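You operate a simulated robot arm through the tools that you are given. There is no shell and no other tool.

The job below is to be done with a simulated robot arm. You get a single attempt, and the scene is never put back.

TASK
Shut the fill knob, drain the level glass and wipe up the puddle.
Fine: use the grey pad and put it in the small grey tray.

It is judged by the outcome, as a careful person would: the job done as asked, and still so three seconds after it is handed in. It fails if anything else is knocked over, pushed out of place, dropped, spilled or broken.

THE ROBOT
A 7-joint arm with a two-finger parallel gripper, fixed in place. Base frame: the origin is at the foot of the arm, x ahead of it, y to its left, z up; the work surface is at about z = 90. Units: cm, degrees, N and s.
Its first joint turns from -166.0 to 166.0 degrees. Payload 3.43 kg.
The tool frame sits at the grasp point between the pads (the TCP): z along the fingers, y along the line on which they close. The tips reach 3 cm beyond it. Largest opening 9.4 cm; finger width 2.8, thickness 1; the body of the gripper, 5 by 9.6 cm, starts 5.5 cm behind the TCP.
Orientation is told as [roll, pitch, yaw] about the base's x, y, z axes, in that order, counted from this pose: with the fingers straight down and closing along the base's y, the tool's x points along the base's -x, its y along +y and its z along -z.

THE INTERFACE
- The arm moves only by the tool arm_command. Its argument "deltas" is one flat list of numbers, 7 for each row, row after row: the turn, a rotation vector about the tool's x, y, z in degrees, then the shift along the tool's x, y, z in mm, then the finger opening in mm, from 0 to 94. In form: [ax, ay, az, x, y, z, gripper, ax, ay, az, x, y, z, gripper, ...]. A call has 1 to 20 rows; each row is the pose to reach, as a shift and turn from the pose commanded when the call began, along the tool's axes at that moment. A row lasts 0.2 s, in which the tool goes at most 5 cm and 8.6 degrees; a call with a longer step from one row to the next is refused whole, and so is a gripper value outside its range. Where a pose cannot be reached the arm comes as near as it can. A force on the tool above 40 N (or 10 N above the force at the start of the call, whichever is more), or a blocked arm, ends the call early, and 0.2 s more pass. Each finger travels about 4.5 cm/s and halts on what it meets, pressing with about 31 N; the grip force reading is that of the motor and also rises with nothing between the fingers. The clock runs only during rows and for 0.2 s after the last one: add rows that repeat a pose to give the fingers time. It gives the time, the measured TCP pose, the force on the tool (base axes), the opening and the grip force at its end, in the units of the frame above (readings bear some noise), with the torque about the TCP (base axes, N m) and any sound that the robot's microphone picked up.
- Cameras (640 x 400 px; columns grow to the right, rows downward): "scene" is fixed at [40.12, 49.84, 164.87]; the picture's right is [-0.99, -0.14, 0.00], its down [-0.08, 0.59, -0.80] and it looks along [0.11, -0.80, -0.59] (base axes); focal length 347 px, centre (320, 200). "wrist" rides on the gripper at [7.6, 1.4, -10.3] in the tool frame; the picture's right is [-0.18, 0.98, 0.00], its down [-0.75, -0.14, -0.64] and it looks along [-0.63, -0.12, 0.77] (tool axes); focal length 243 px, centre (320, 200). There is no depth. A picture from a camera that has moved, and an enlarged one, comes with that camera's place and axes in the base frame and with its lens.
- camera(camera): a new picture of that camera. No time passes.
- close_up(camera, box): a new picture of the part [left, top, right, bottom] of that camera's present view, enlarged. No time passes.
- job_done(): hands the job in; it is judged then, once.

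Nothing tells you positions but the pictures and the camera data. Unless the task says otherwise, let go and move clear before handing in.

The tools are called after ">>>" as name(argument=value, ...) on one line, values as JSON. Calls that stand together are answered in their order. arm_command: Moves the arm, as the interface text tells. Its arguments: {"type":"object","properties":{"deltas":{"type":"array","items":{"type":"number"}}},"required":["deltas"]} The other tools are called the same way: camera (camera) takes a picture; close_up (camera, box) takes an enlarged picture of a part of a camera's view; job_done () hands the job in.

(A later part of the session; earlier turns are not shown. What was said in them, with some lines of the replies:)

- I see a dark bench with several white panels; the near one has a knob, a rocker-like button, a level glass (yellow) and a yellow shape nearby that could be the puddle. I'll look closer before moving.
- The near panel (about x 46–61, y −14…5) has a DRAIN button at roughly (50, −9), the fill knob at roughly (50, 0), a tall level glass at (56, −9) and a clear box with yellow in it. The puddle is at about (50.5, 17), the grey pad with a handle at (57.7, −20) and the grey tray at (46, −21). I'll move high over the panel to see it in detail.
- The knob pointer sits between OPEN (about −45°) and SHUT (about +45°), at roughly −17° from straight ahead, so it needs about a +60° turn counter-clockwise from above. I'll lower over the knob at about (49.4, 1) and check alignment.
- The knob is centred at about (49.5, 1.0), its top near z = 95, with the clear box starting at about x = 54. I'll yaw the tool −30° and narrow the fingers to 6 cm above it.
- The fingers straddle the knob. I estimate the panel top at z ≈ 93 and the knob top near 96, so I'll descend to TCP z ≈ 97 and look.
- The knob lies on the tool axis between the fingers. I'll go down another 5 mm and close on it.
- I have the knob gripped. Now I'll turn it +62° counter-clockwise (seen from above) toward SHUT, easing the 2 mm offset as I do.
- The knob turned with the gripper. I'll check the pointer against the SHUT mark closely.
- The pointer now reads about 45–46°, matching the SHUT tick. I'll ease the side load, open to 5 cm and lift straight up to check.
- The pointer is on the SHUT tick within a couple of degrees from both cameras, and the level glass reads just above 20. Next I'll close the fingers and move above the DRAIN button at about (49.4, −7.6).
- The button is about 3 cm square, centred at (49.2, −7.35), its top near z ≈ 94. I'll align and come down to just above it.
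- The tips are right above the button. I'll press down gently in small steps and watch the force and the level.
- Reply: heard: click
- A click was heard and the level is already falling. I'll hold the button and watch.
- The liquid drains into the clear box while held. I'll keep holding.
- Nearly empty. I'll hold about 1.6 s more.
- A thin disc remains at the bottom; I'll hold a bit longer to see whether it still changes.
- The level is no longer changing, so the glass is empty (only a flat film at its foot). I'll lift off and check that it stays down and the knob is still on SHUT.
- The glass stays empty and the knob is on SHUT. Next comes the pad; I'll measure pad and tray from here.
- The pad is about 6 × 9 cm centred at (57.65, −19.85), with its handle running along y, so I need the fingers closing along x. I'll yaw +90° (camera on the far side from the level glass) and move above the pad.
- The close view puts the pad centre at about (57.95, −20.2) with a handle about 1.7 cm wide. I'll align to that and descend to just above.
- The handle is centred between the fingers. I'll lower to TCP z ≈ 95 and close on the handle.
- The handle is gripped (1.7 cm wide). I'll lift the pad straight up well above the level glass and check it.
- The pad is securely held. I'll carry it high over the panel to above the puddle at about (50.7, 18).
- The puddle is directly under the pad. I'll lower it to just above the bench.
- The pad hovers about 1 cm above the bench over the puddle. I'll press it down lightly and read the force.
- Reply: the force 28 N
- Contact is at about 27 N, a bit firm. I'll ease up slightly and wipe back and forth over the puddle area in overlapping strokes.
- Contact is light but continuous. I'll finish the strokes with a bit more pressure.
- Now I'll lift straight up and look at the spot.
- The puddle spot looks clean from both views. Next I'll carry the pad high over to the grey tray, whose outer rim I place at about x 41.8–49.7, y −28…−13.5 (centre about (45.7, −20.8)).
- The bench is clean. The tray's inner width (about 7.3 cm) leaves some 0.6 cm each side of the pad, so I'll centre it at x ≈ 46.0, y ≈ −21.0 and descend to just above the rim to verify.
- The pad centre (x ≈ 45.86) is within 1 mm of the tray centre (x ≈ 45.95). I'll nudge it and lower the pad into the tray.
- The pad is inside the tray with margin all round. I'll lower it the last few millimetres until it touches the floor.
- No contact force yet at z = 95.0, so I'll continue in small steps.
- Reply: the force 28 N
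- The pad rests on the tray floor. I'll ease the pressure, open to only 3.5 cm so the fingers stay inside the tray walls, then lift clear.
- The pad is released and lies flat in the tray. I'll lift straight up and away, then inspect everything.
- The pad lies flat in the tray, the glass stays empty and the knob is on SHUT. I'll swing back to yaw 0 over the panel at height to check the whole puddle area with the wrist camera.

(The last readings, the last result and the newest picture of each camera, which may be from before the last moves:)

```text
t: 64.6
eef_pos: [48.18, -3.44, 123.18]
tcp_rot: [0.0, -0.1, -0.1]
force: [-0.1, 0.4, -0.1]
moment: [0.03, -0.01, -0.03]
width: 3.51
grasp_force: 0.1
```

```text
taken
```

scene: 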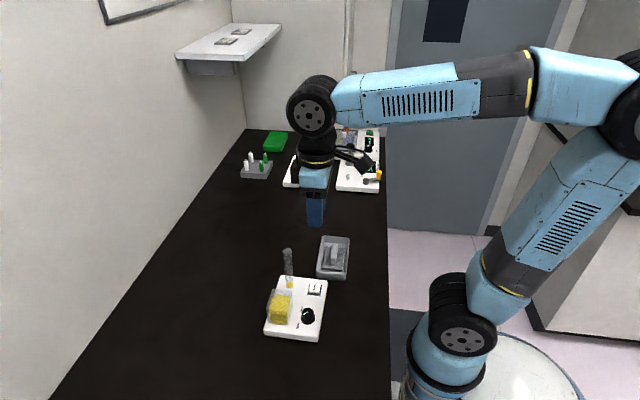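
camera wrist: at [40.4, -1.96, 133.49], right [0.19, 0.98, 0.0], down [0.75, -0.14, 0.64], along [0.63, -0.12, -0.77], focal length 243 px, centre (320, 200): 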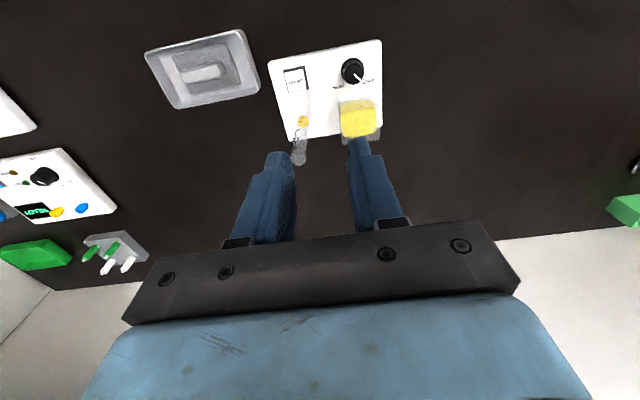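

>>> close_up(camera="wrist", box=[400, 10, 600, 150])

>>> close_up(camera="wrist", box=[250, 30, 400, 170])

>>> close_up(camera="wrist", box=[130, 20, 270, 120])

>>> close_up(camera="wrist", box=[325, 45, 385, 105])

```text
2.86 times, centred on (500, 80) of wrist
camera zoom: at [40.4, -1.96, 133.49], right [0.19, 0.98, 0.0], down [0.75, -0.14, 0.64], along [0.63, -0.12, -0.77], focal length 693 px, centre (-194, 543)
```

zoom: 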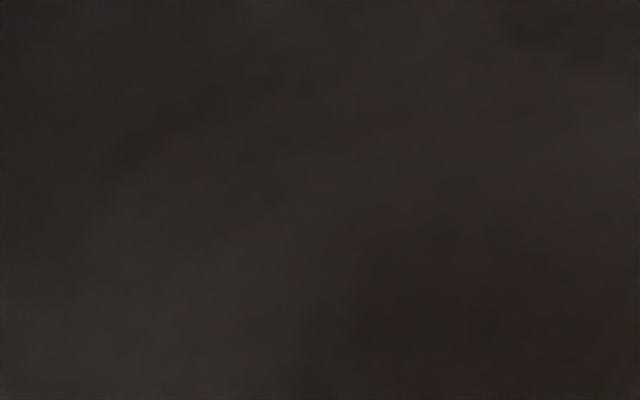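

```text
2.86 times, centred on (325, 100) of wrist
camera zoom: at [40.4, -1.96, 133.49], right [0.19, 0.98, 0.0], down [0.75, -0.14, 0.64], along [0.63, -0.12, -0.77], focal length 693 px, centre (306, 486)
```

zoom: 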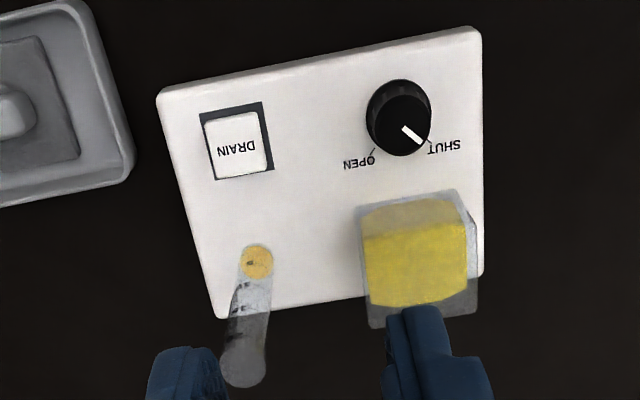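

```text
4.00 times, centred on (200, 70) of wrist
camera zoom: at [40.4, -1.96, 133.49], right [0.19, 0.98, 0.0], down [0.75, -0.14, 0.64], along [0.63, -0.12, -0.77], focal length 970 px, centre (800, 720)
```

zoom: 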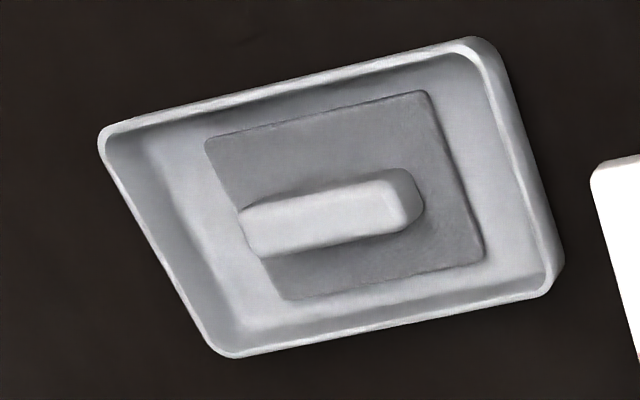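

```text
6.67 times, centred on (355, 75) of wrist
camera zoom: at [40.4, -1.96, 133.49], right [0.19, 0.98, 0.0], down [0.75, -0.14, 0.64], along [0.63, -0.12, -0.77], focal length 1618 px, centre (87, 1033)
```

zoom: 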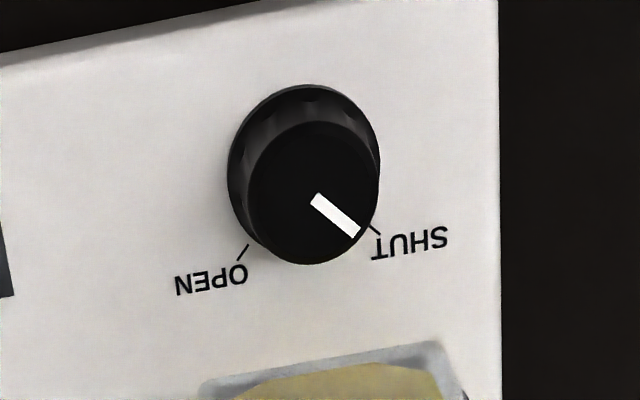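

The knob points at SHUT, the level glass is empty and holding, and no trace of the puddle is left. The grey pad lies flat in the small grey tray, nothing else is disturbed, and the arm is clear. I'm handing the job in.

>>> job_done()

```text
The job is handed in.
```

The job is done and handed in; the final camera checks show everything as you asked:

- **Fill knob:** it's turned to SHUT, with the pointer on the mark to within a couple of degrees.
- **Level glass:** I held DRAIN until the level stopped falling. Only a thin film is left at the bottom, and it hadn't risen when I last looked, about 40 seconds after I released the button.
- **Puddle:** I wiped it up with the grey pad, and no yellow is left on the bench.
- **Grey pad:** it's lying flat in the small grey tray.

The panel isn't fixed to the bench, and turning the knob seems to have shifted it by about 2 mm. Nothing else was disturbed, and the arm is clear of everything.
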